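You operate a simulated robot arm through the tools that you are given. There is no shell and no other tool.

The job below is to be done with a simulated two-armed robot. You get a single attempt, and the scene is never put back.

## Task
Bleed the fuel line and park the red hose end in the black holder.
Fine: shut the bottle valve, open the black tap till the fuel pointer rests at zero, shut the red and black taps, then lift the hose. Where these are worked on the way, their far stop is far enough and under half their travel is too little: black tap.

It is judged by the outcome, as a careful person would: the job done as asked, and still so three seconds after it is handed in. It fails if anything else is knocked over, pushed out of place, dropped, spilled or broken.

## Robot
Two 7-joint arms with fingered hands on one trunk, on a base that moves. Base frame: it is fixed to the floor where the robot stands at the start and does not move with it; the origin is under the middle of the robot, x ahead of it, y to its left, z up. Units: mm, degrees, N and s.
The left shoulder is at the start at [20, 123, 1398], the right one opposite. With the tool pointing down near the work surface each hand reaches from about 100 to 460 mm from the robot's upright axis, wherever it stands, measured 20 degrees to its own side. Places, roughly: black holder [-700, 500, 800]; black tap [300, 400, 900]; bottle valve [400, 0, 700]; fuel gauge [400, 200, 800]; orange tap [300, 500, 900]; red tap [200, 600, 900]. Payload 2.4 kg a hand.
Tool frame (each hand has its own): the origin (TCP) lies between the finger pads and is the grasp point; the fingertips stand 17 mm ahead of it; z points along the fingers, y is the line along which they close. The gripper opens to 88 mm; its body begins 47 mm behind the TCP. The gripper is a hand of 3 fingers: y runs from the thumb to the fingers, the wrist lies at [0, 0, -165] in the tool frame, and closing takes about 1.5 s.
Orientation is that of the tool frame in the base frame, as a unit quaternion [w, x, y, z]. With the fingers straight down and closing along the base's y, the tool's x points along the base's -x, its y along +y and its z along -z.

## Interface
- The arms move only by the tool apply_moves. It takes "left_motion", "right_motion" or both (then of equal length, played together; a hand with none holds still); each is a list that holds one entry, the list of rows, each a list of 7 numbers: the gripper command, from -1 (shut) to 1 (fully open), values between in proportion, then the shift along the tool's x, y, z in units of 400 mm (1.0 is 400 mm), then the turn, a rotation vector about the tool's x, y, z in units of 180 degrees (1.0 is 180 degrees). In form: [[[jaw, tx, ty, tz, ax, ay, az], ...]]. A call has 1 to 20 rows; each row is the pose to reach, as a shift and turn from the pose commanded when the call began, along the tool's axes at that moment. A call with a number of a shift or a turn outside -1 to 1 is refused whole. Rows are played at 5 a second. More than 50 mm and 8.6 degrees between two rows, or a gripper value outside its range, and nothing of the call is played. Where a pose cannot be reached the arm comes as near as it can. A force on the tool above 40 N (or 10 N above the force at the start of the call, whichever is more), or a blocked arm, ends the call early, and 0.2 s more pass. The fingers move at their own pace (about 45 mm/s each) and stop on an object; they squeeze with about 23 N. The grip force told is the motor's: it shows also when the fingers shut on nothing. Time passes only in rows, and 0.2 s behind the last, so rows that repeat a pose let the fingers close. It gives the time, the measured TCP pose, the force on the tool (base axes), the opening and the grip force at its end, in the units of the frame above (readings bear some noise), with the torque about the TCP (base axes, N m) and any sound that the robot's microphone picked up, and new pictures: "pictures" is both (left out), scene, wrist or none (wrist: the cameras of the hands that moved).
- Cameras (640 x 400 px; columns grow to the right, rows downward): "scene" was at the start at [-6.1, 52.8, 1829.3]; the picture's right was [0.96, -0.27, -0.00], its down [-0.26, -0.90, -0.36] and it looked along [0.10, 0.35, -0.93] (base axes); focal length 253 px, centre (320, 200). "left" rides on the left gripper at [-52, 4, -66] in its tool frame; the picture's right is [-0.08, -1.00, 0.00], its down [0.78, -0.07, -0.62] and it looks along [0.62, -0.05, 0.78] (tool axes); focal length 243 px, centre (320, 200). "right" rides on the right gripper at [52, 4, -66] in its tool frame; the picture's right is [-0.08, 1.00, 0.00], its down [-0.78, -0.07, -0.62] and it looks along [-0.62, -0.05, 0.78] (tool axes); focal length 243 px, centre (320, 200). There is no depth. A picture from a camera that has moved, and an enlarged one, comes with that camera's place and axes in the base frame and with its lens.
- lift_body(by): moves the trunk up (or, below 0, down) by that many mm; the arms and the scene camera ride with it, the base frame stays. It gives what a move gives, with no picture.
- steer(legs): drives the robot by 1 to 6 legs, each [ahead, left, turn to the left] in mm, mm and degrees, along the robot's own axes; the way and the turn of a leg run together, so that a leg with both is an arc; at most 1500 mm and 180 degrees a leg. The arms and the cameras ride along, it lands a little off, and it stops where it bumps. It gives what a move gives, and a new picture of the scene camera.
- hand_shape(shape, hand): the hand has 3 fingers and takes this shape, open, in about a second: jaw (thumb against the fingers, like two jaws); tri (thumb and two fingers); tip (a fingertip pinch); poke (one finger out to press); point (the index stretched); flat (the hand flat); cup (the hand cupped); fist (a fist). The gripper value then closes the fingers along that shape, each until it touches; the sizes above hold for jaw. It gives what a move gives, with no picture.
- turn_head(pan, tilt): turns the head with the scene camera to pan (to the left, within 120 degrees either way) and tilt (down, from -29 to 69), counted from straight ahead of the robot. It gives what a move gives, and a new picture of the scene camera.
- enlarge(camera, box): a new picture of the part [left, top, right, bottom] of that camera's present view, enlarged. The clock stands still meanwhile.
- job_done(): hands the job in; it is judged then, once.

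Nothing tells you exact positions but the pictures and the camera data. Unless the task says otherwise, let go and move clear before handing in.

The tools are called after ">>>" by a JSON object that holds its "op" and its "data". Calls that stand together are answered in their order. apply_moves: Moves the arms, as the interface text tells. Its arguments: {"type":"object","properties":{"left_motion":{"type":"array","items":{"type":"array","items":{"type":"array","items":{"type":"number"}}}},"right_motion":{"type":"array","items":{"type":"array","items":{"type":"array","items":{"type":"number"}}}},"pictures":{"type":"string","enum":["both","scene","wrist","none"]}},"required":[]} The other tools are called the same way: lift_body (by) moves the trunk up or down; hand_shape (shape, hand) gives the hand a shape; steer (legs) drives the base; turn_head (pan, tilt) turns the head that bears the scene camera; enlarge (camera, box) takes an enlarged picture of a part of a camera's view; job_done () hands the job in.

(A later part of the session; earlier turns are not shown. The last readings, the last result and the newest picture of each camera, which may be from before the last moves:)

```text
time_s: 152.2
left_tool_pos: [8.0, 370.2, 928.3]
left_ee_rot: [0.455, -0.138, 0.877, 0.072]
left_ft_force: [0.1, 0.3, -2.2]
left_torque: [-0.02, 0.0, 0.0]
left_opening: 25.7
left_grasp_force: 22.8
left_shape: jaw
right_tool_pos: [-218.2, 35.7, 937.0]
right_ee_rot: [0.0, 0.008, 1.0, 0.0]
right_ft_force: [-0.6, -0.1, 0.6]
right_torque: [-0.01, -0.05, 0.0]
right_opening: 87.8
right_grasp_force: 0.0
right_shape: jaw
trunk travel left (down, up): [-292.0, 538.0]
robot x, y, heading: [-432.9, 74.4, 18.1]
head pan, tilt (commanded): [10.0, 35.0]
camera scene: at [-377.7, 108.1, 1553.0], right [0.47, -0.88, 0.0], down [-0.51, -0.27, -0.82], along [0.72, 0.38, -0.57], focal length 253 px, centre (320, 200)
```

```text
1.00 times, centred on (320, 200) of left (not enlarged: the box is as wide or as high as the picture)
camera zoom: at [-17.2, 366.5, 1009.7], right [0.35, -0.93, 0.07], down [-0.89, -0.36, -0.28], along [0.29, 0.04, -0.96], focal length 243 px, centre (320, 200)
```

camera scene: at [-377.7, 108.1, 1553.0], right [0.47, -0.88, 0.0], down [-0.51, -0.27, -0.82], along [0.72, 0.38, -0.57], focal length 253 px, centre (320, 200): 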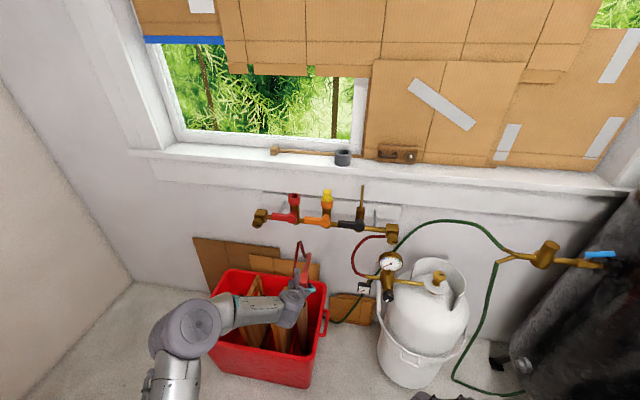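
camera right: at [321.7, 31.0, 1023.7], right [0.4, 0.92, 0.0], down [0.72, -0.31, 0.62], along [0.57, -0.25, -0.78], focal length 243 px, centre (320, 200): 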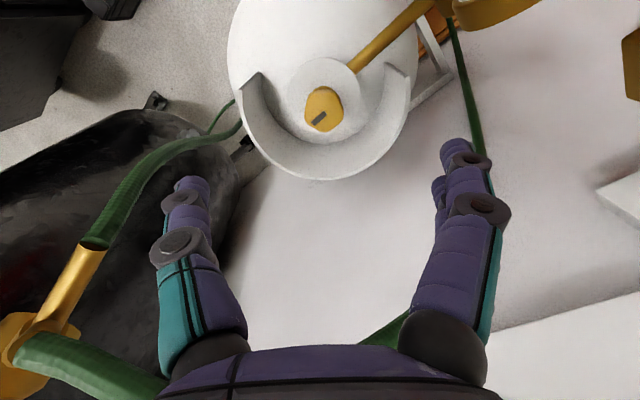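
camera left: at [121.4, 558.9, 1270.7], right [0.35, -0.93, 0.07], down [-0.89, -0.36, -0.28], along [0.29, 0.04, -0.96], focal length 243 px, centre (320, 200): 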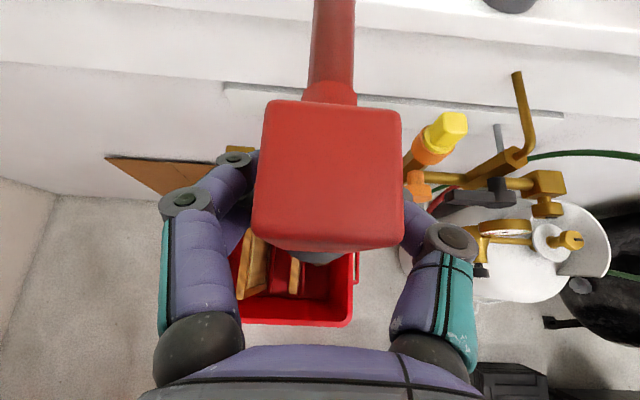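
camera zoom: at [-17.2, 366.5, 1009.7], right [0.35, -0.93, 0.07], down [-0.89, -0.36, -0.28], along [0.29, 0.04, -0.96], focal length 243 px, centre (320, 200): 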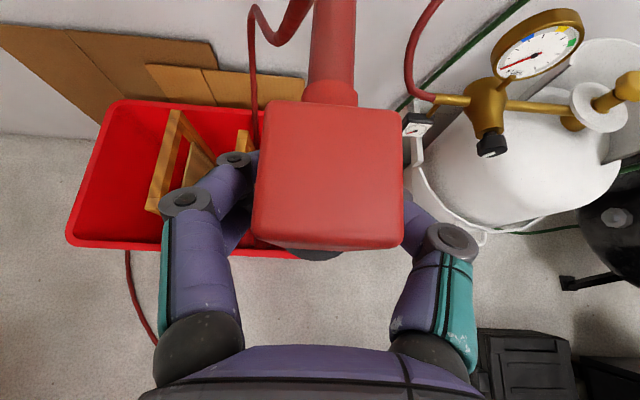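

The hose hangs loosely. Now I'll draw the hand in toward the body before turning.

>>> {"op": "apply_moves", "data": {"left_motion": [[[-1, 0.0393, 0, -0.0823, 0, 0, 0], [-1, 0.0787, 0, -0.1646, 0, 0, 0], [-1, 0.118, 0, -0.247, 0, 0, 0], [-1, 0.1574, 0, -0.3293, 0, 0, 0], [-1, 0.1967, 0, -0.4116, 0, 0, 0], [-1, 0.1967, 0, -0.4116, 0, 0, 0]]], "pictures": "scene"}}

```text
time_s: 153.6
left_tool_pos: [-153.7, 316.2, 957.6]
left_ee_rot: [0.455, -0.139, 0.876, 0.074]
left_ft_force: [-0.1, -0.1, -1.4]
left_torque: [-0.01, -0.01, 0.04]
left_opening: 26.1
left_grasp_force: 23.3
left_shape: jaw
left hand out of reach, approached as far as the arm can: row 5, 6
right_tool_pos: [-218.9, 36.1, 937.9]
right_ee_rot: [0.0, 0.007, 1.0, 0.0]
right_ft_force: [-0.3, -0.3, 0.8]
right_torque: [0.01, -0.01, 0.0]
right_opening: 88.1
right_grasp_force: 0.1
right_shape: jaw
trunk travel left (down, up): [-292.0, 538.0]
robot x, y, heading: [-434.1, 74.4, 18.0]
head pan, tilt (commanded): [10.0, 35.0]
camera scene: at [-378.0, 108.1, 1553.0], right [0.47, -0.88, 0.0], down [-0.51, -0.27, -0.82], along [0.72, 0.38, -0.57], focal length 253 px, centre (320, 200)
```

scene: 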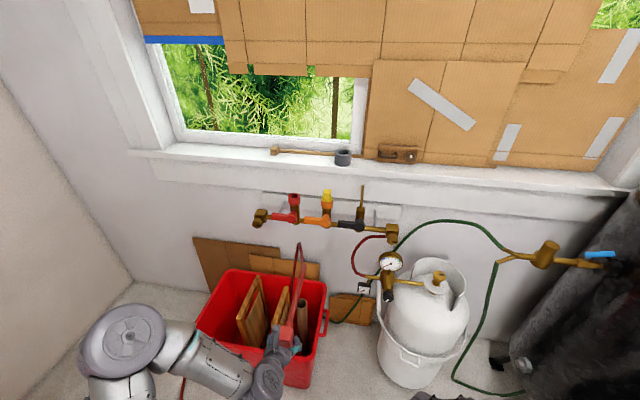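

Now tuck the right hand in as well, so nothing sweeps the shelf when I turn.

>>> {"op": "apply_moves", "data": {"right_motion": [[[1, 0.08, -0.026, -0.05, 0, 0, 0], [1, 0.16, -0.052, -0.1, 0, 0, 0], [1, 0.2379, -0.077, -0.15, 0, 0, 0]]], "pictures": "none"}}

>>> {"op": "turn_head", "data": {"pan": 60, "tilt": 45}}

```text
time_s: 154.1
left_tool_pos: [-154.8, 314.9, 957.7]
left_ee_rot: [0.454, -0.138, 0.877, 0.073]
left_ft_force: [0.0, -0.2, -1.9]
left_torque: [0.0, 0.04, 0.04]
left_opening: 25.7
left_grasp_force: 22.3
left_shape: jaw
right_tool_pos: [-239.3, 47.4, 980.5]
right_ee_rot: [0.006, 0.007, 1.0, 0.0]
right_ft_force: [5.7, 0.2, 4.1]
right_torque: [0.01, 0.79, -0.09]
right_opening: 88.0
right_grasp_force: 0.0
right_shape: jaw
right hand out of reach, approached as far as the arm can: row 1, 2
trunk travel left (down, up): [-292.0, 538.0]
robot x, y, heading: [-436.7, 73.2, 17.9]
head pan, tilt (commanded): [10.0, 35.0]
stopped in row 2 (right hand): the force on the tool passed its limit at 227 N (the readings are from after the stop); the commanded pose is now the measured one
```

```text
time_s: 155.3
left_tool_pos: [-154.4, 315.4, 957.0]
left_ee_rot: [0.455, -0.138, 0.877, 0.073]
left_ft_force: [-0.3, -0.7, -1.8]
left_torque: [-0.02, -0.02, 0.01]
left_opening: 25.7
left_grasp_force: 23.0
left_shape: jaw
right_tool_pos: [-241.0, 47.0, 980.9]
right_ee_rot: [0.007, 0.006, 1.0, 0.0]
right_ft_force: [14.3, 0.2, 2.8]
right_torque: [0.01, 1.26, -0.14]
right_opening: 88.3
right_grasp_force: 0.1
right_shape: jaw
trunk travel left (down, up): [-292.0, 538.0]
robot x, y, heading: [-433.9, 73.0, 18.0]
head pan, tilt (commanded): [60.0, 45.0]
camera scene: at [-438.7, 146.3, 1538.2], right [0.98, -0.21, 0.0], down [-0.15, -0.69, -0.71], along [0.15, 0.69, -0.71], focal length 253 px, centre (320, 200)
```

scene: 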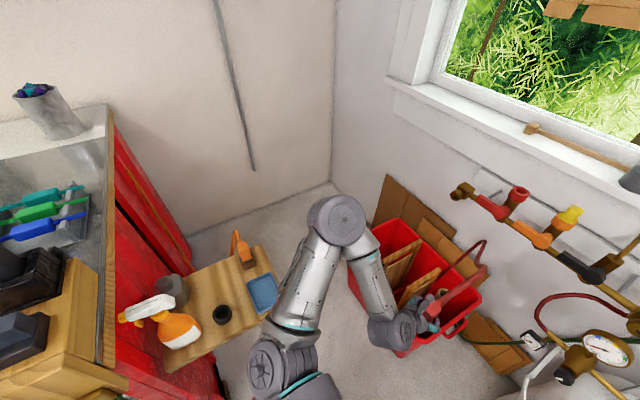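

The right hand bumped the robot's own trunk while tucking. I'll undo that (forward and down) right away.

>>> {"op": "apply_moves", "data": {"right_motion": [[[1, -0.05, 0.016, 0.04, 0, 0, 0], [1, -0.1, 0.032, 0.08, 0, 0, 0], [1, -0.1, 0.032, 0.1, 0, 0, 0]]], "pictures": "both"}}

```text
time_s: 156.1
left_tool_pos: [-154.2, 316.0, 958.1]
left_ee_rot: [0.455, -0.138, 0.877, 0.073]
left_ft_force: [-0.4, -0.2, -2.1]
left_torque: [-0.04, 0.02, 0.01]
left_opening: 25.7
left_grasp_force: 23.6
left_shape: jaw
right_tool_pos: [-198.8, 58.6, 939.4]
right_ee_rot: [0.006, 0.006, 1.0, -0.001]
right_ft_force: [0.4, -0.1, -1.4]
right_torque: [-0.04, -0.04, -0.01]
right_opening: 88.4
right_grasp_force: 0.0
right_shape: jaw
trunk travel left (down, up): [-292.0, 538.0]
robot x, y, heading: [-434.7, 76.7, 17.8]
head pan, tilt (commanded): [60.0, 45.0]
camera scene: at [-438.8, 146.3, 1538.2], right [0.98, -0.21, 0.0], down [-0.15, -0.69, -0.71], along [0.15, 0.69, -0.71], focal length 253 px, centre (320, 200)
camera right: at [-251.9, 63.5, 1005.2], right [0.1, 1.0, 0.0], down [0.77, -0.08, 0.63], along [0.63, -0.06, -0.78], focal length 243 px, centre (320, 200)
```

scene: 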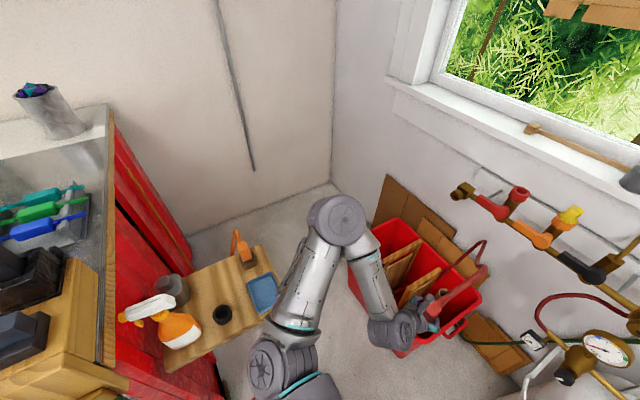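
right: 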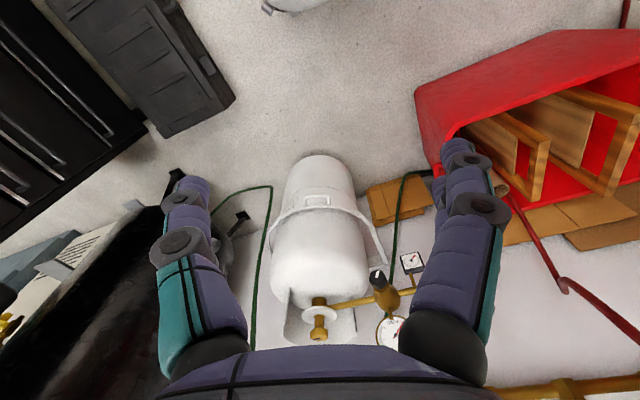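

Relieved; no contact now. From here I get another good view of the shelf; let me enlarge it to triangulate the holder.

>>> {"op": "enlarge", "data": {"camera": "scene", "box": [110, 220, 290, 380]}}

```text
2.50 times, centred on (200, 300) of scene
camera zoom: at [-438.8, 146.3, 1538.2], right [0.98, -0.21, 0.0], down [-0.15, -0.69, -0.71], along [0.15, 0.69, -0.71], focal length 633 px, centre (620, -50)
```

zoom: 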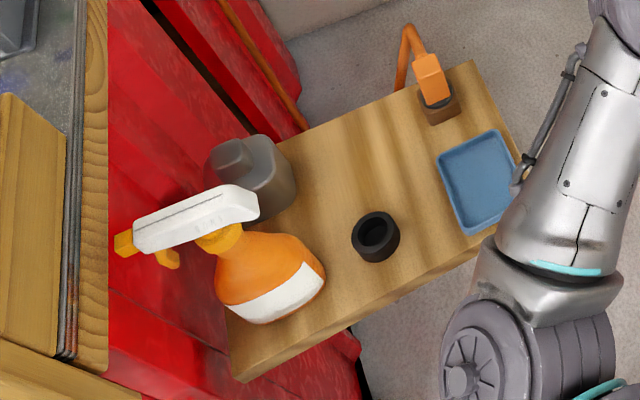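

Triangulated: holder top at about [-649, 477, 814] (d≈-471, l≈653). I'll turn 105° left with the plug tucked in, ending in front of the shelf.

>>> {"op": "steer", "data": {"legs": [[100, -40, 0], [0, 0, 52], [0, 0, 53]]}}

>>> {"op": "turn_head", "data": {"pan": 15, "tilt": 45}}

```text
time_s: 162.0
left_tool_pos: [-632.4, 277.3, 957.8]
left_ee_rot: [-0.22, 0.779, -0.426, -0.405]
left_ft_force: [0.1, -0.5, -1.3]
left_torque: [0.0, 0.03, 0.01]
left_opening: 26.0
left_grasp_force: 22.8
left_shape: jaw
right_tool_pos: [-374.0, 298.2, 939.5]
right_ee_rot: [-0.003, 0.788, -0.616, -0.005]
right_ft_force: [-0.1, 0.4, -0.2]
right_torque: [0.01, 0.03, -0.01]
right_opening: 87.7
right_grasp_force: 0.0
right_shape: jaw
trunk travel left (down, up): [-292.0, 538.0]
robot x, y, heading: [-326.1, 67.9, 122.7]
head pan, tilt (commanded): [60.0, 45.0]
camera scene: at [-400.5, 45.3, 1538.2], right [-0.05, 1.0, 0.0], down [0.71, 0.03, -0.71], along [-0.71, -0.03, -0.71], focal length 253 px, centre (320, 200)
```

scene: 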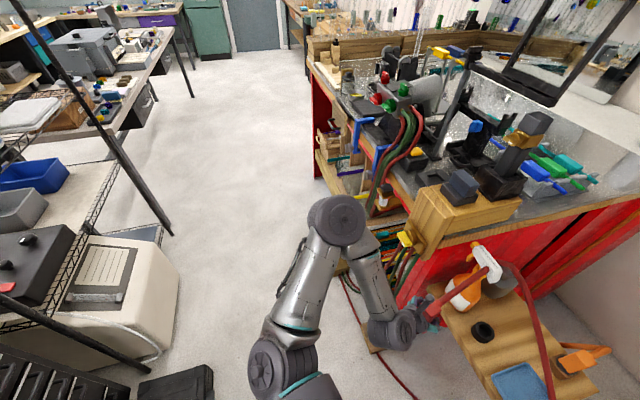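

```text
time_s: 163.1
left_tool_pos: [-633.0, 277.5, 956.8]
left_ee_rot: [-0.22, 0.779, -0.426, -0.404]
left_ft_force: [-0.7, -0.3, -1.8]
left_torque: [0.0, 0.0, 0.02]
left_opening: 25.7
left_grasp_force: 23.4
left_shape: jaw
right_tool_pos: [-373.3, 298.9, 940.8]
right_ee_rot: [-0.004, 0.787, -0.617, -0.005]
right_ft_force: [-0.1, -0.3, 0.1]
right_torque: [-0.03, -0.02, 0.01]
right_opening: 87.9
right_grasp_force: 0.0
right_shape: jaw
trunk travel left (down, up): [-292.0, 538.0]
robot x, y, heading: [-327.8, 64.7, 122.4]
head pan, tilt (commanded): [15.0, 45.0]
camera scene: at [-379.4, 103.9, 1538.2], right [0.67, 0.74, 0.0], down [0.52, -0.48, -0.71], along [-0.52, 0.48, -0.71], focal length 253 px, centre (320, 200)
```

scene: 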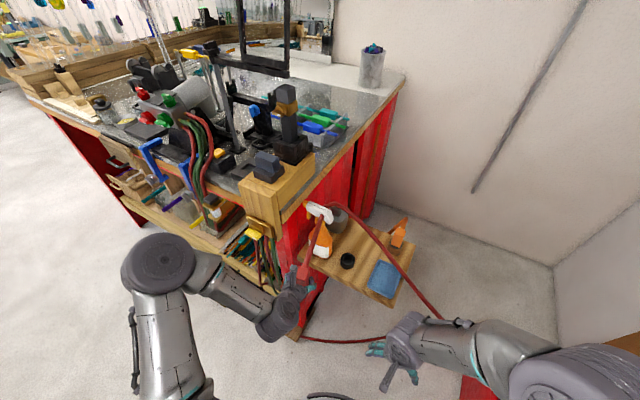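

>>> {"op": "enlarge", "data": {"camera": "scene", "box": [240, 180, 480, 330]}}

>>> {"op": "enlarge", "data": {"camera": "left", "box": [0, 0, 640, 400]}}

```text
2.67 times, centred on (360, 255) of scene
camera zoom: at [-379.4, 103.9, 1538.2], right [0.67, 0.74, 0.0], down [0.52, -0.48, -0.71], along [-0.52, 0.48, -0.71], focal length 675 px, centre (213, 53)
```

zoom: 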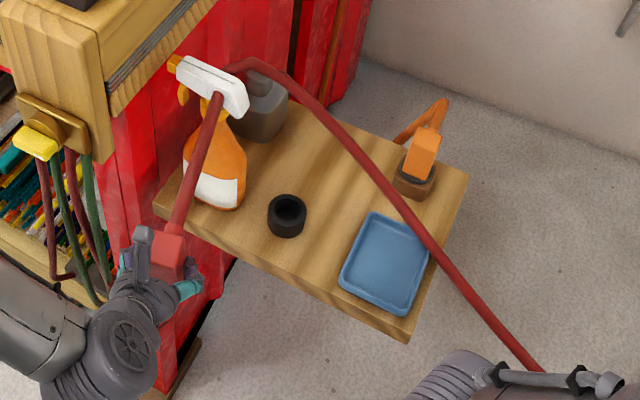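

```text
1.00 times, centred on (320, 200) of left (not enlarged: the box is as wide or as high as the picture)
camera zoom: at [-623.8, 255.2, 1038.8], right [0.81, 0.58, 0.07], down [0.57, -0.77, -0.28], along [-0.11, 0.27, -0.96], focal length 243 px, centre (320, 200)
```

zoom: 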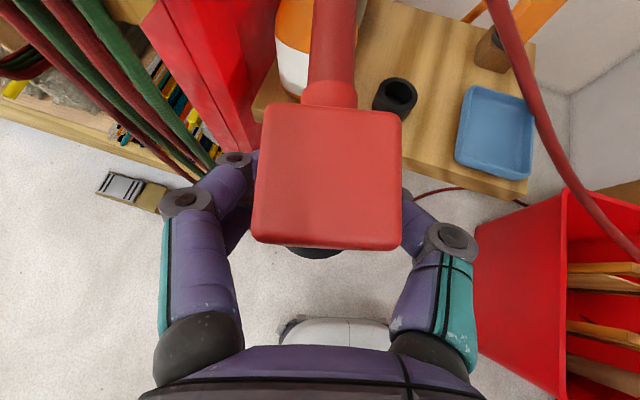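

The hose sweeps close to the spray bottle's head, so I'll raise the trunk 140 mm to carry it above everything, then square up to the shelf (pointing along it between the bottles) and approach.

>>> {"op": "lift_body", "data": {"by": 140}}

>>> {"op": "steer", "data": {"legs": [[0, 0, -14.7], [0, 36, 0]]}}

>>> {"op": "enlarge", "data": {"camera": "left", "box": [0, 0, 640, 400]}}

```text
time_s: 164.8
left_tool_pos: [-631.8, 277.5, 1097.2]
left_ee_rot: [-0.22, 0.779, -0.426, -0.404]
left_ft_force: [0.6, -0.4, -1.7]
left_torque: [0.0, -0.03, -0.04]
left_opening: 25.6
left_grasp_force: 22.6
left_shape: jaw
right_tool_pos: [-373.3, 297.7, 1079.6]
right_ee_rot: [-0.003, 0.787, -0.617, -0.005]
right_ft_force: [-0.4, -0.3, 1.0]
right_torque: [-0.01, 0.02, 0.0]
right_opening: 88.0
right_grasp_force: 0.0
right_shape: jaw
trunk travel left (down, up): [-432.0, 398.0]
robot x, y, heading: [-330.2, 65.9, 122.5]
head pan, tilt (commanded): [15.0, 45.0]
```

```text
time_s: 166.5
left_tool_pos: [-605.3, 336.2, 1096.6]
left_ee_rot: [-0.27, 0.718, -0.523, -0.371]
left_ft_force: [0.7, 0.1, -1.5]
left_torque: [0.03, -0.01, -0.01]
left_opening: 25.5
left_grasp_force: 23.1
left_shape: jaw
right_tool_pos: [-348.9, 292.1, 1080.3]
right_ee_rot: [0.005, -0.702, 0.712, 0.004]
right_ft_force: [-0.2, -0.7, -0.3]
right_torque: [0.0, -0.03, 0.02]
right_opening: 88.1
right_grasp_force: 0.0
right_shape: jaw
trunk travel left (down, up): [-432.0, 398.0]
robot x, y, heading: [-360.8, 56.8, 108.2]
head pan, tilt (commanded): [15.0, 45.0]
camera scene: at [-404.7, 103.6, 1678.1], right [0.84, 0.54, 0.0], down [0.39, -0.59, -0.71], along [-0.38, 0.59, -0.71], focal length 253 px, centre (320, 200)
```

scene: 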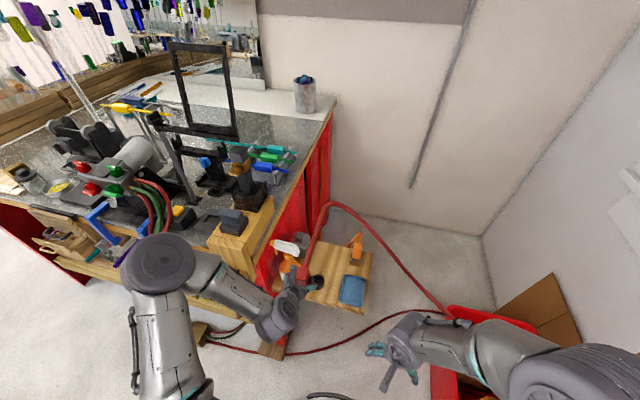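

```text
1.00 times, centred on (320, 200) of left (not enlarged: the box is as wide or as high as the picture)
camera zoom: at [-601.9, 312.9, 1178.5], right [0.93, 0.35, 0.07], down [0.36, -0.89, -0.28], along [-0.04, 0.29, -0.96], focal length 243 px, centre (320, 200)
```

zoom: 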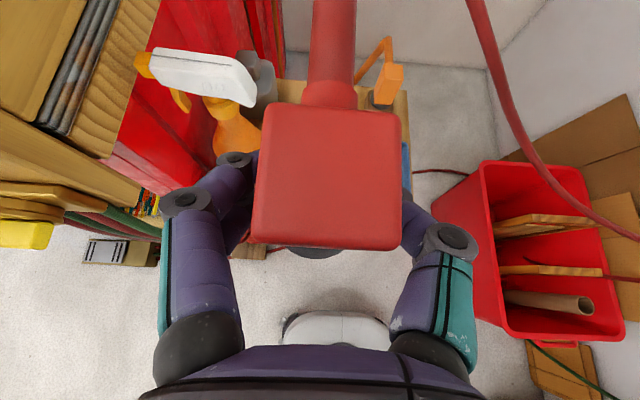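

The hand's line matches the holder's (d≈-472). Drive 90 mm ahead, high above the shelf.

>>> {"op": "steer", "data": {"legs": [[90, 0, 0]]}}

>>> {"op": "enlarge", "data": {"camera": "left", "box": [0, 0, 640, 400]}}

>>> {"op": "enlarge", "data": {"camera": "scene", "box": [220, 180, 420, 320]}}

```text
time_s: 167.6
left_tool_pos: [-632.0, 424.1, 1097.2]
left_ee_rot: [-0.27, 0.717, -0.523, -0.372]
left_ft_force: [-0.2, -0.1, -1.8]
left_torque: [0.0, 0.01, 0.04]
left_opening: 25.6
left_grasp_force: 23.1
left_shape: jaw
right_tool_pos: [-375.4, 380.0, 1080.1]
right_ee_rot: [0.005, -0.702, 0.712, 0.004]
right_ft_force: [0.1, 0.0, -0.8]
right_torque: [-0.01, -0.03, -0.01]
right_opening: 88.1
right_grasp_force: 0.0
right_shape: jaw
trunk travel left (down, up): [-432.0, 398.0]
robot x, y, heading: [-389.2, 143.1, 108.1]
head pan, tilt (commanded): [15.0, 45.0]
camera scene: at [-430.2, 192.5, 1678.1], right [0.84, 0.54, 0.0], down [0.38, -0.59, -0.71], along [-0.38, 0.59, -0.71], focal length 253 px, centre (320, 200)
```

scene: 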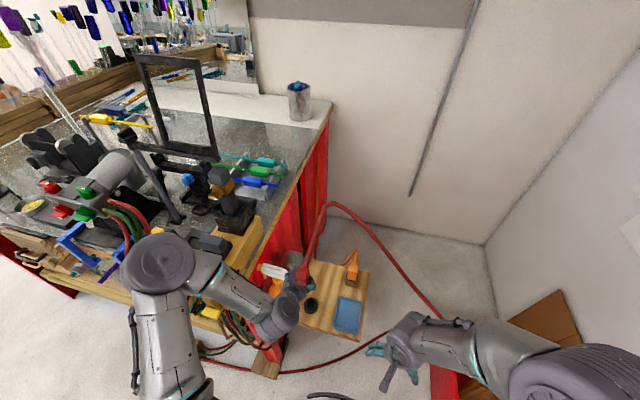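

```text
1.00 times, centred on (320, 200) of left (not enlarged: the box is as wide or as high as the picture)
camera zoom: at [-628.1, 400.9, 1178.4], right [0.93, 0.35, 0.07], down [0.36, -0.89, -0.28], along [-0.04, 0.28, -0.96], focal length 243 px, centre (320, 200)
```

zoom: 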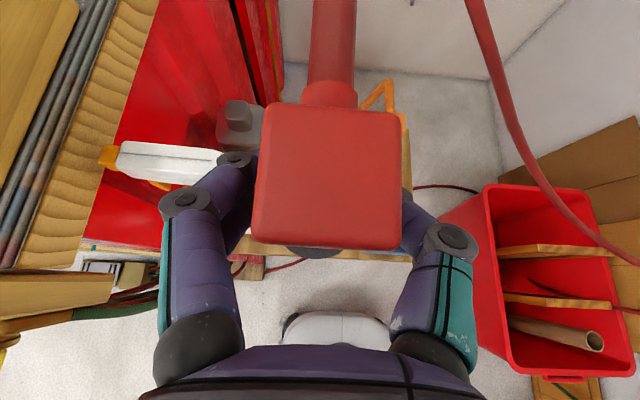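

```text
2.86 times, centred on (320, 250) of scene
camera zoom: at [-430.2, 192.5, 1678.1], right [0.84, 0.54, 0.0], down [0.38, -0.59, -0.71], along [-0.38, 0.59, -0.71], focal length 723 px, centre (320, 57)
```

zoom: 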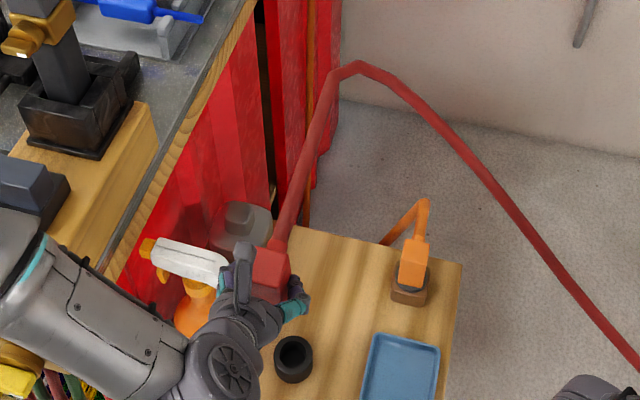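

Holder re-measured at about [-651.5, 475.5, 814]; the plug's axis sits ~2 mm behind the TCP. I'll move the hand the last 57 mm over the holder, still high.

>>> {"op": "apply_moves", "data": {"left_motion": [[[-1, -0.0272, 0.0023, 0.0389, 0, 0, 0], [-1, -0.0545, 0.0047, 0.0778, 0, 0, 0], [-1, -0.0817, 0.007, 0.1167, 0, 0, 0], [-1, -0.0817, 0.007, 0.1167, 0, 0, 0]]], "pictures": "both"}}

>>> {"op": "enlarge", "data": {"camera": "scene", "box": [220, 180, 420, 320]}}

```text
time_s: 168.6
left_tool_pos: [-651.3, 477.6, 1097.9]
left_ee_rot: [-0.27, 0.717, -0.523, -0.373]
left_ft_force: [0.6, -0.6, -2.2]
left_torque: [0.02, 0.03, 0.0]
left_opening: 25.6
left_grasp_force: 23.4
left_shape: jaw
right_tool_pos: [-374.8, 377.9, 1081.2]
right_ee_rot: [0.003, -0.702, 0.712, 0.003]
right_ft_force: [-0.4, -0.3, -0.8]
right_torque: [-0.01, 0.0, -0.01]
right_opening: 88.0
right_grasp_force: 0.1
right_shape: jaw
trunk travel left (down, up): [-432.0, 398.0]
robot x, y, heading: [-390.0, 141.8, 107.9]
head pan, tilt (commanded): [15.0, 45.0]
camera scene: at [-429.7, 190.4, 1678.2], right [0.84, 0.54, 0.0], down [0.38, -0.59, -0.71], along [-0.38, 0.59, -0.71], focal length 253 px, centre (320, 200)
camera left: at [-647.9, 453.5, 1179.1], right [0.93, 0.35, 0.07], down [0.36, -0.89, -0.28], along [-0.04, 0.29, -0.96], focal length 243 px, centre (320, 200)
```

scene: 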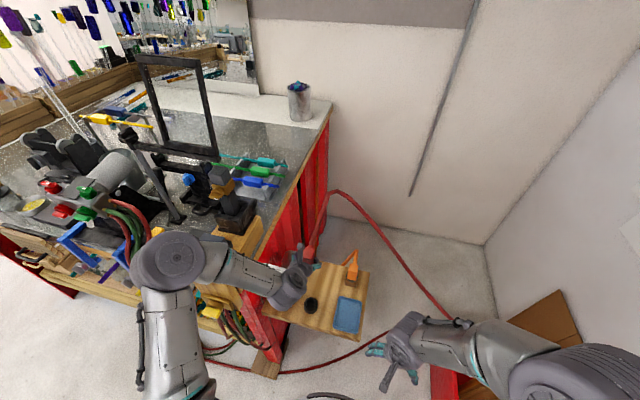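
left: 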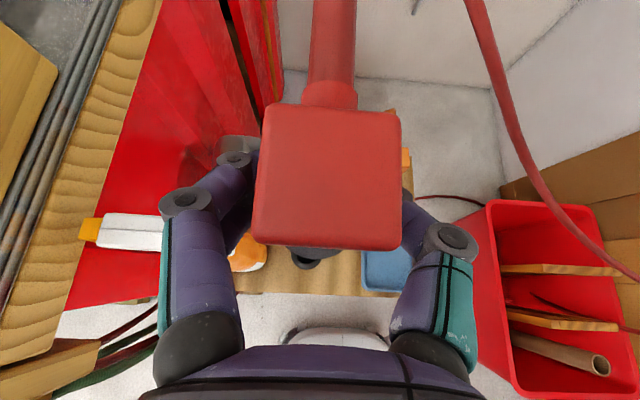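

```text
2.86 times, centred on (320, 250) of scene
camera zoom: at [-429.7, 190.4, 1678.2], right [0.84, 0.54, 0.0], down [0.38, -0.59, -0.71], along [-0.38, 0.59, -0.71], focal length 723 px, centre (320, 57)
```

zoom: 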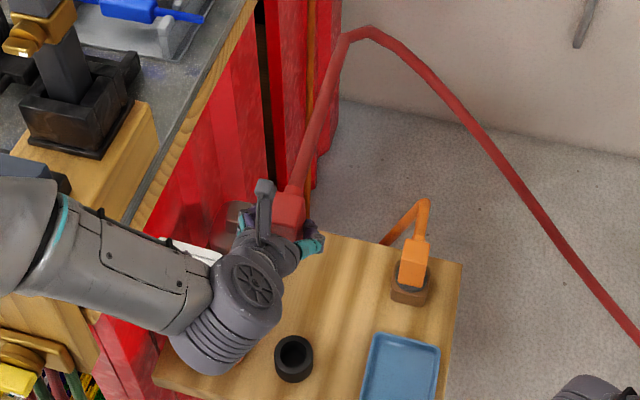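

>>> {"op": "enlarge", "data": {"camera": "left", "box": [240, 210, 400, 310]}}

```text
4.00 times, centred on (320, 260) of left
camera zoom: at [-647.9, 453.5, 1179.1], right [0.93, 0.35, 0.07], down [0.36, -0.89, -0.28], along [-0.04, 0.29, -0.96], focal length 970 px, centre (320, -40)
```

zoom: 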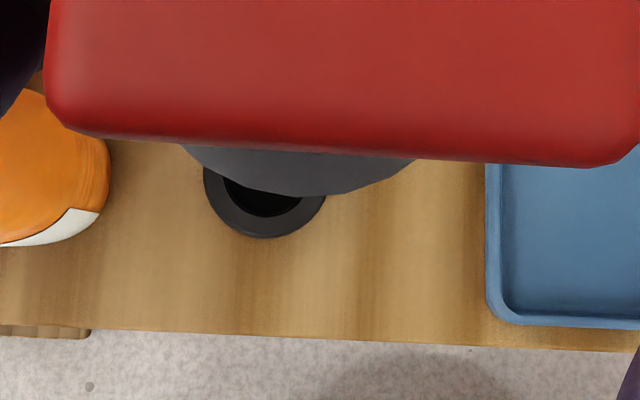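

The plug hangs right over the holder, but the spray bottle's head would be very close to my fingers if I came straight down. I'll back off 115 mm, lower the trunk so that the hand comes in low underneath the spray head, and yaw the hand ~12° away from the bottle.

>>> {"op": "steer", "data": {"legs": [[-115, 0, 0]]}}

>>> {"op": "lift_body", "data": {"by": -120}}

>>> {"op": "turn_head", "data": {"pan": 15, "tilt": 40}}

```text
time_s: 169.8
left_tool_pos: [-613.5, 365.7, 1098.2]
left_ee_rot: [-0.27, 0.718, -0.523, -0.372]
left_ft_force: [-0.3, -0.8, -2.0]
left_torque: [-0.02, 0.0, -0.05]
left_opening: 25.9
left_grasp_force: 23.2
left_shape: jaw
right_tool_pos: [-338.4, 265.0, 1080.7]
right_ee_rot: [0.005, -0.701, 0.713, 0.005]
right_ft_force: [0.5, 0.3, -0.3]
right_torque: [0.01, -0.05, 0.03]
right_opening: 88.1
right_grasp_force: 0.0
right_shape: jaw
trunk travel left (down, up): [-432.0, 398.0]
robot x, y, heading: [-353.9, 35.6, 107.8]
head pan, tilt (commanded): [15.0, 45.0]
camera scene: at [-393.3, 77.5, 1678.3], right [0.84, 0.54, 0.0], down [0.38, -0.59, -0.71], along [-0.38, 0.59, -0.71], focal length 253 px, centre (320, 200)
```

scene: 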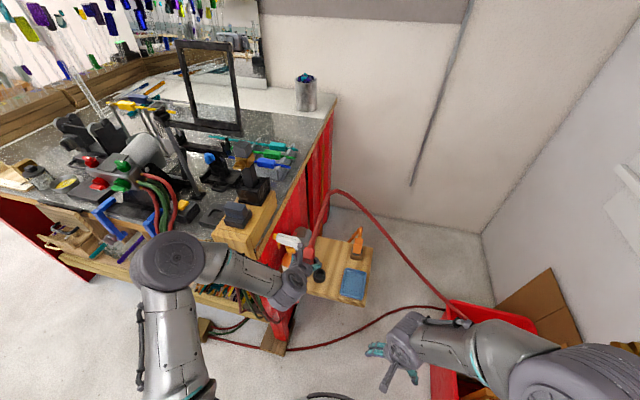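

```text
time_s: 171.3
left_tool_pos: [-614.6, 365.2, 977.1]
left_ee_rot: [-0.27, 0.717, -0.524, -0.372]
left_ft_force: [0.1, 0.2, -1.7]
left_torque: [-0.01, 0.01, 0.04]
left_opening: 25.8
left_grasp_force: 22.7
left_shape: jaw
right_tool_pos: [-337.7, 267.0, 960.7]
right_ee_rot: [0.005, -0.701, 0.713, 0.004]
right_ft_force: [0.7, 0.1, -0.1]
right_torque: [-0.04, 0.0, 0.0]
right_opening: 87.9
right_grasp_force: 0.1
right_shape: jaw
trunk travel left (down, up): [-312.0, 518.0]
robot x, y, heading: [-354.3, 31.0, 107.9]
head pan, tilt (commanded): [15.0, 45.0]
```

```text
time_s: 172.0
left_tool_pos: [-615.1, 366.0, 977.7]
left_ee_rot: [-0.27, 0.718, -0.523, -0.373]
left_ft_force: [0.1, 0.2, -1.9]
left_torque: [0.02, 0.02, 0.0]
left_opening: 25.7
left_grasp_force: 23.6
left_shape: jaw
right_tool_pos: [-338.8, 267.4, 960.0]
right_ee_rot: [0.005, -0.701, 0.713, 0.005]
right_ft_force: [0.0, 0.6, -0.5]
right_torque: [-0.02, -0.02, 0.05]
right_opening: 87.9
right_grasp_force: 0.1
right_shape: jaw
trunk travel left (down, up): [-312.0, 518.0]
robot x, y, heading: [-354.2, 31.9, 108.1]
head pan, tilt (commanded): [15.0, 40.0]
camera scene: at [-395.9, 82.6, 1565.4], right [0.84, 0.54, 0.0], down [0.35, -0.54, -0.77], along [-0.42, 0.64, -0.64], focal length 253 px, centre (320, 200)
```

scene: 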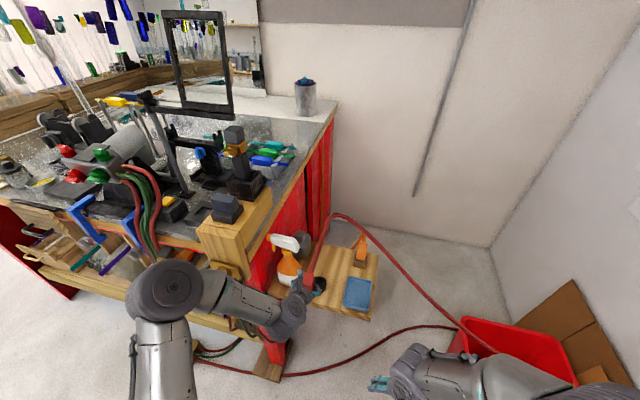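

>>> {"op": "enlarge", "data": {"camera": "scene", "box": [240, 200, 400, 330]}}

>>> {"op": "enlarge", "data": {"camera": "left", "box": [0, 0, 640, 400]}}

```text
3.08 times, centred on (320, 265) of scene
camera zoom: at [-395.9, 82.6, 1565.4], right [0.84, 0.54, 0.0], down [0.35, -0.54, -0.77], along [-0.42, 0.64, -0.64], focal length 779 px, centre (320, 0)
```

zoom: 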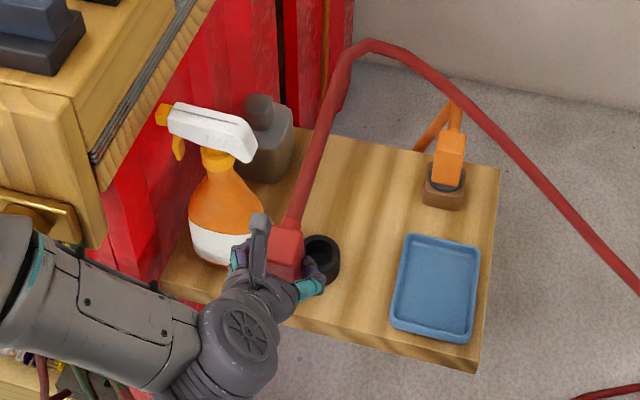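

```text
1.00 times, centred on (320, 200) of left (not enlarged: the box is as wide or as high as the picture)
camera zoom: at [-611.9, 342.5, 1059.1], right [0.93, 0.35, 0.07], down [0.36, -0.89, -0.28], along [-0.04, 0.29, -0.96], focal length 243 px, centre (320, 200)
```

zoom: 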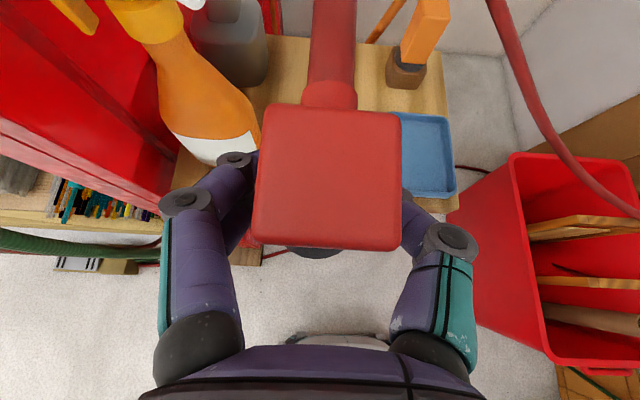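

>>> {"op": "lift_body", "data": {"by": -82}}

>>> {"op": "apply_moves", "data": {"left_motion": [[[-1, 0, 0, 0, -0.0273, 0, -0.0191], [-1, 0, 0, 0, -0.0546, 0, -0.0382], [-1, 0, 0, 0, -0.0546, 0, -0.0382]]], "pictures": "both"}}

```text
time_s: 173.2
left_tool_pos: [-615.7, 366.8, 896.6]
left_ee_rot: [-0.271, 0.717, -0.523, -0.373]
left_ft_force: [0.0, -0.1, -1.3]
left_torque: [0.03, -0.03, -0.02]
left_opening: 25.6
left_grasp_force: 22.3
left_shape: jaw
right_tool_pos: [-338.2, 267.1, 878.8]
right_ee_rot: [0.005, -0.702, 0.712, 0.005]
right_ft_force: [1.1, -0.6, 0.5]
right_torque: [0.02, 0.02, -0.04]
right_opening: 87.9
right_grasp_force: 0.0
right_shape: jaw
trunk travel left (down, up): [-230.0, 600.0]
robot x, y, heading: [-355.0, 26.4, 107.9]
head pan, tilt (commanded): [15.0, 40.0]
```

```text
time_s: 174.0
left_tool_pos: [-615.0, 367.4, 896.7]
left_ee_rot: [-0.23, 0.768, -0.445, -0.4]
left_ft_force: [0.0, 0.0, -2.3]
left_torque: [0.01, -0.01, 0.01]
left_opening: 25.8
left_grasp_force: 22.6
left_shape: jaw
right_tool_pos: [-338.5, 267.4, 877.5]
right_ee_rot: [0.005, -0.701, 0.713, 0.005]
right_ft_force: [0.3, 0.6, 0.4]
right_torque: [0.01, -0.04, 0.0]
right_opening: 87.8
right_grasp_force: 0.0
right_shape: jaw
trunk travel left (down, up): [-230.0, 600.0]
robot x, y, heading: [-356.6, 27.8, 107.8]
head pan, tilt (commanded): [15.0, 40.0]
camera scene: at [-395.9, 82.6, 1483.4], right [0.84, 0.54, 0.0], down [0.35, -0.54, -0.77], along [-0.42, 0.64, -0.64], focal length 253 px, centre (320, 200)
camera left: at [-607.0, 343.5, 976.9], right [0.84, 0.54, 0.07], down [0.53, -0.8, -0.28], along [-0.1, 0.27, -0.96], focal length 243 px, centre (320, 200)
```

scene: 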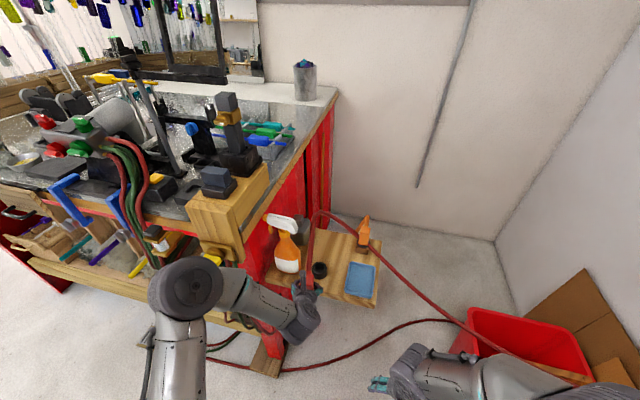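
left: 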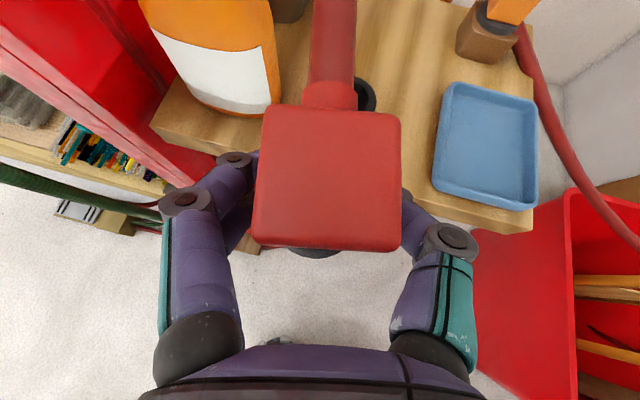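

The holder appears exactly where predicted. I'll drive 80 mm ahead, low, then check the clearance to the spray bottle.

>>> {"op": "steer", "data": {"legs": [[80, 0, 0]]}}

>>> {"op": "enlarge", "data": {"camera": "left", "box": [0, 0, 640, 400]}}

>>> {"op": "enlarge", "data": {"camera": "scene", "box": [220, 200, 420, 340]}}

```text
time_s: 175.0
left_tool_pos: [-640.9, 443.7, 896.6]
left_ee_rot: [-0.229, 0.768, -0.445, -0.399]
left_ft_force: [0.2, 0.4, -1.8]
left_torque: [0.0, 0.03, 0.01]
left_opening: 25.7
left_grasp_force: 23.0
left_shape: jaw
right_tool_pos: [-361.9, 344.3, 878.0]
right_ee_rot: [0.005, -0.703, 0.711, 0.003]
right_ft_force: [0.5, 0.2, 0.6]
right_torque: [-0.03, -0.02, 0.0]
right_opening: 88.1
right_grasp_force: 0.1
right_shape: jaw
trunk travel left (down, up): [-230.0, 600.0]
robot x, y, heading: [-376.4, 108.0, 107.8]
head pan, tilt (commanded): [15.0, 40.0]
camera scene: at [-421.0, 160.2, 1483.3], right [0.84, 0.54, 0.0], down [0.35, -0.54, -0.77], along [-0.42, 0.64, -0.64], focal length 253 px, centre (320, 200)
```

scene: 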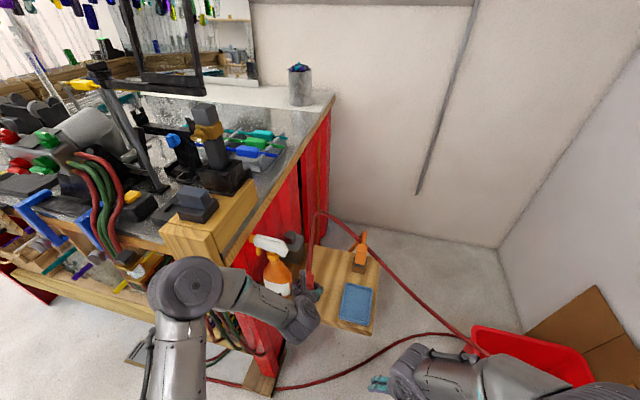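

```text
1.00 times, centred on (320, 200) of left (not enlarged: the box is as wide or as high as the picture)
camera zoom: at [-632.1, 420.5, 976.5], right [0.84, 0.54, 0.07], down [0.53, -0.8, -0.28], along [-0.1, 0.27, -0.96], focal length 243 px, centre (320, 200)
```

zoom: 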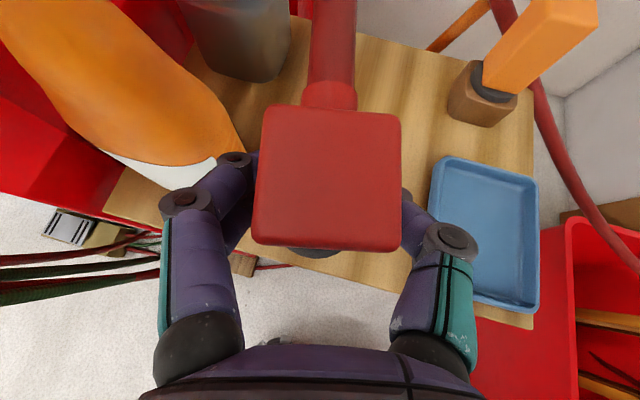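

```text
2.86 times, centred on (320, 270) of scene
camera zoom: at [-421.0, 160.2, 1483.3], right [0.84, 0.54, 0.0], down [0.35, -0.54, -0.77], along [-0.42, 0.64, -0.64], focal length 723 px, centre (320, 0)
```

zoom: 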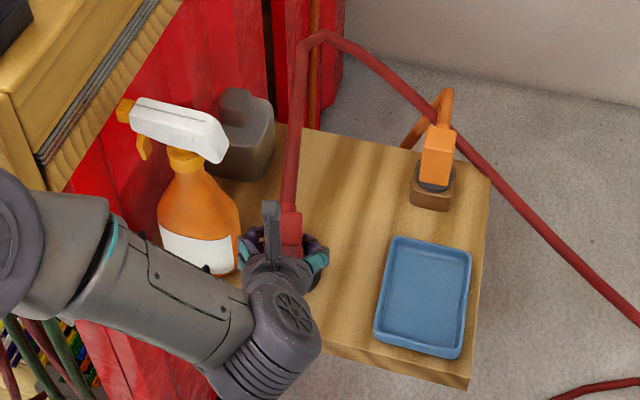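

Clearance to the bottle looks fine (about 10 mm or more on the finger side). Final horizontal approach by the arm: 34 mm ahead, 7 mm right.

>>> {"op": "apply_moves", "data": {"left_motion": [[[-1, -0.0163, -0.0055, 0.0233, 0, 0, 0], [-1, -0.0327, -0.011, 0.0467, 0, 0, 0], [-1, -0.049, -0.0165, 0.07, 0, 0, 0], [-1, -0.049, -0.0165, 0.07, 0, 0, 0]]], "pictures": "both"}}

>>> {"op": "enlarge", "data": {"camera": "left", "box": [160, 180, 480, 320]}}

>>> {"op": "enlarge", "data": {"camera": "scene", "box": [240, 220, 400, 330]}}

```text
time_s: 176.0
left_tool_pos: [-651.0, 474.8, 895.0]
left_ee_rot: [-0.229, 0.768, -0.445, -0.399]
left_ft_force: [0.7, 0.3, -1.6]
left_torque: [0.0, 0.0, 0.01]
left_opening: 25.8
left_grasp_force: 22.8
left_shape: jaw
right_tool_pos: [-362.9, 344.1, 877.9]
right_ee_rot: [0.005, -0.703, 0.712, 0.005]
right_ft_force: [-0.2, -0.6, -1.0]
right_torque: [0.0, -0.03, 0.0]
right_opening: 88.1
right_grasp_force: 0.1
right_shape: jaw
trunk travel left (down, up): [-230.0, 600.0]
robot x, y, heading: [-378.3, 106.6, 107.8]
head pan, tilt (commanded): [15.0, 40.0]
camera scene: at [-420.6, 159.1, 1483.4], right [0.84, 0.54, 0.0], down [0.35, -0.54, -0.77], along [-0.42, 0.64, -0.64], focal length 253 px, centre (320, 200)
camera left: at [-643.4, 452.6, 976.6], right [0.84, 0.54, 0.07], down [0.53, -0.8, -0.28], along [-0.1, 0.27, -0.96], focal length 243 px, centre (320, 200)
```

scene: 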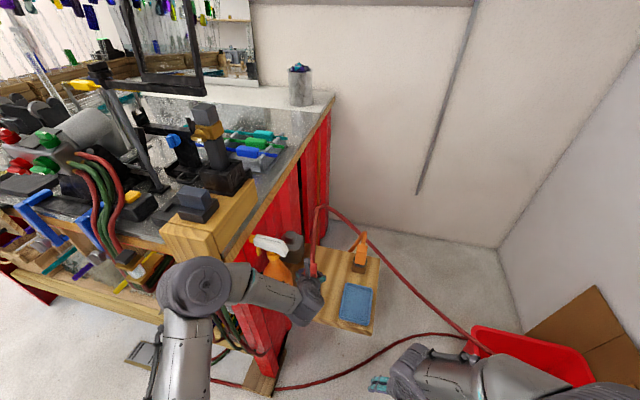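
left: 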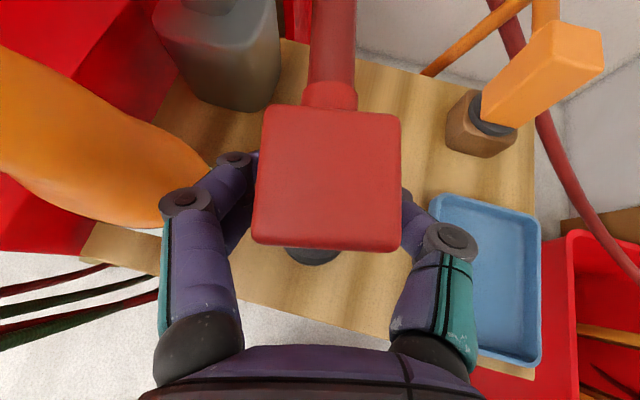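

```text
2.00 times, centred on (320, 250) of left
camera zoom: at [-643.4, 452.6, 976.6], right [0.84, 0.54, 0.07], down [0.53, -0.8, -0.28], along [-0.1, 0.27, -0.96], focal length 485 px, centre (320, 100)
```

zoom: 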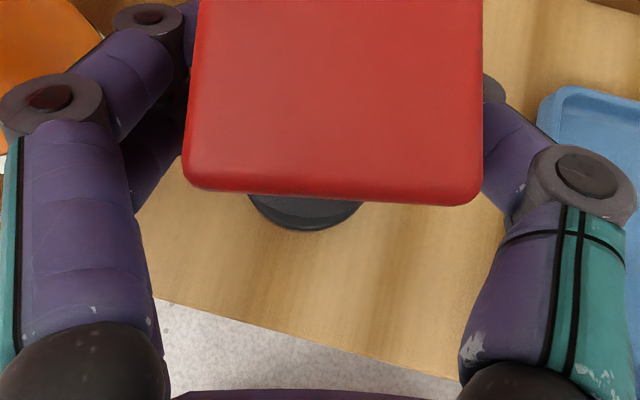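

```text
3.64 times, centred on (320, 275) of scene
camera zoom: at [-420.6, 159.1, 1483.4], right [0.84, 0.54, 0.0], down [0.35, -0.54, -0.77], along [-0.42, 0.64, -0.64], focal length 920 px, centre (320, -73)
```

zoom: 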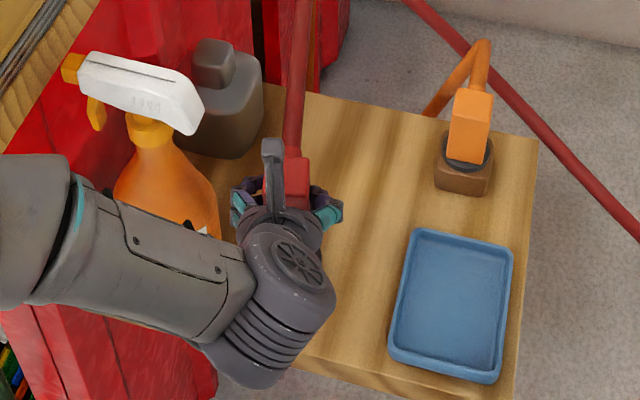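

>>> {"op": "enlarge", "data": {"camera": "left", "box": [270, 235, 360, 285]}}

>>> {"op": "enlarge", "data": {"camera": "scene", "box": [285, 250, 345, 300]}}

```text
7.11 times, centred on (315, 260) of left
camera zoom: at [-643.4, 452.6, 976.6], right [0.84, 0.54, 0.07], down [0.53, -0.8, -0.28], along [-0.1, 0.27, -0.96], focal length 1725 px, centre (356, -227)
```

zoom: 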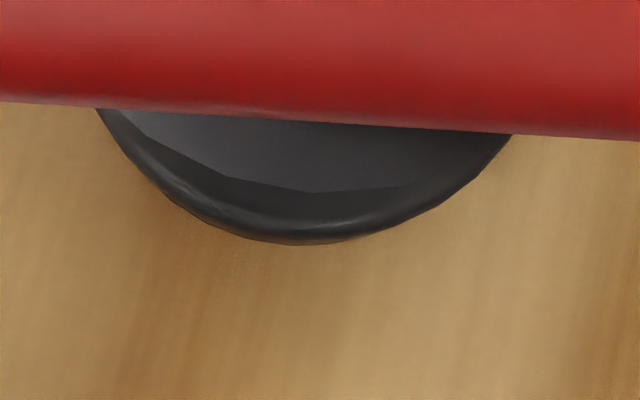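

```text
8.00 times, centred on (315, 275) of scene
camera zoom: at [-420.6, 159.1, 1483.4], right [0.84, 0.54, 0.0], down [0.35, -0.54, -0.77], along [-0.42, 0.64, -0.64], focal length 2025 px, centre (360, -400)
```

zoom: 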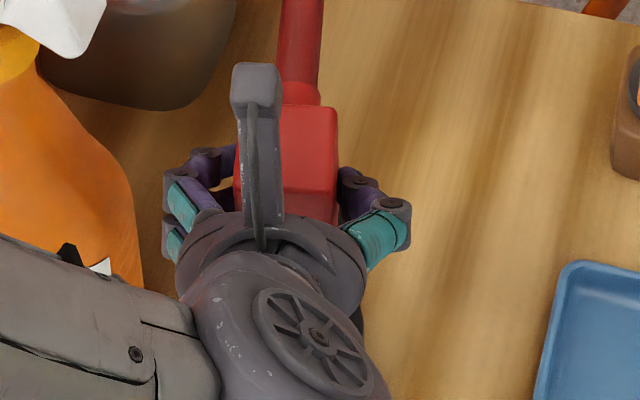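

The flange and the ring look nearly coaxial; a small correction of 2.6 mm ahead and 1 mm right, then lower the nose gently with the arm (force-guarded).

>>> {"op": "apply_moves", "data": {"left_motion": [[[-1, -0.0037, -0.0025, 0.0053, 0, 0, 0], [-1, 0.0065, -0.0025, 0.0125, 0, 0, 0], [-1, 0.0168, -0.0025, 0.0196, 0, 0, 0], [-1, 0.027, -0.0025, 0.0268, 0, 0, 0], [-1, 0.0373, -0.0025, 0.034, 0, 0, 0], [-1, 0.0475, -0.0025, 0.0412, 0, 0, 0]]], "pictures": "wrist"}}

>>> {"op": "enlarge", "data": {"camera": "left", "box": [270, 235, 360, 285]}}

```text
time_s: 177.4
left_tool_pos: [-652.1, 478.1, 870.4]
left_ee_rot: [-0.23, 0.767, -0.445, -0.4]
left_ft_force: [-0.1, -0.8, -2.4]
left_torque: [0.0, -0.01, 0.0]
left_opening: 25.6
left_grasp_force: 23.1
left_shape: jaw
right_tool_pos: [-363.9, 343.3, 878.9]
right_ee_rot: [0.005, -0.702, 0.712, 0.004]
right_ft_force: [0.3, -0.1, -0.7]
right_torque: [-0.01, -0.04, 0.02]
right_opening: 88.1
right_grasp_force: 0.1
right_shape: jaw
trunk travel left (down, up): [-230.0, 600.0]
robot x, y, heading: [-377.3, 108.7, 107.8]
head pan, tilt (commanded): [15.0, 40.0]
camera left: at [-643.9, 455.6, 951.6], right [0.84, 0.54, 0.07], down [0.53, -0.8, -0.28], along [-0.1, 0.27, -0.96], focal length 243 px, centre (320, 200)
```

left: 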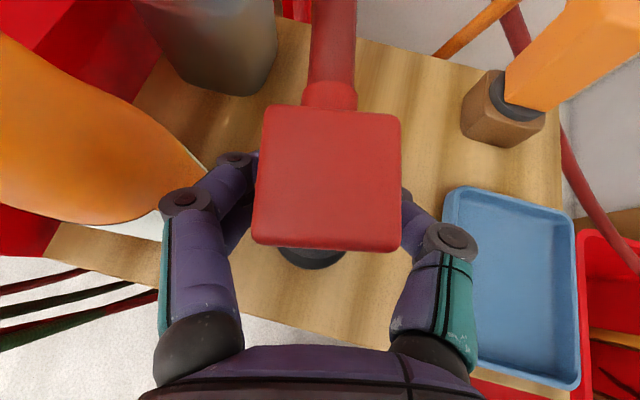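

```text
7.11 times, centred on (315, 260) of left
camera zoom: at [-643.9, 455.6, 951.6], right [0.84, 0.54, 0.07], down [0.53, -0.8, -0.28], along [-0.1, 0.27, -0.96], focal length 1725 px, centre (356, -227)
```

zoom: 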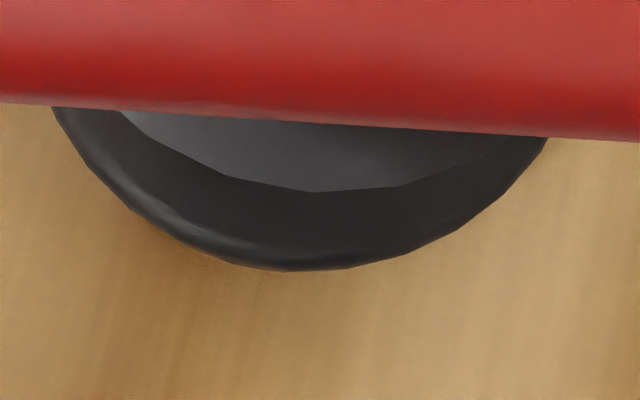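

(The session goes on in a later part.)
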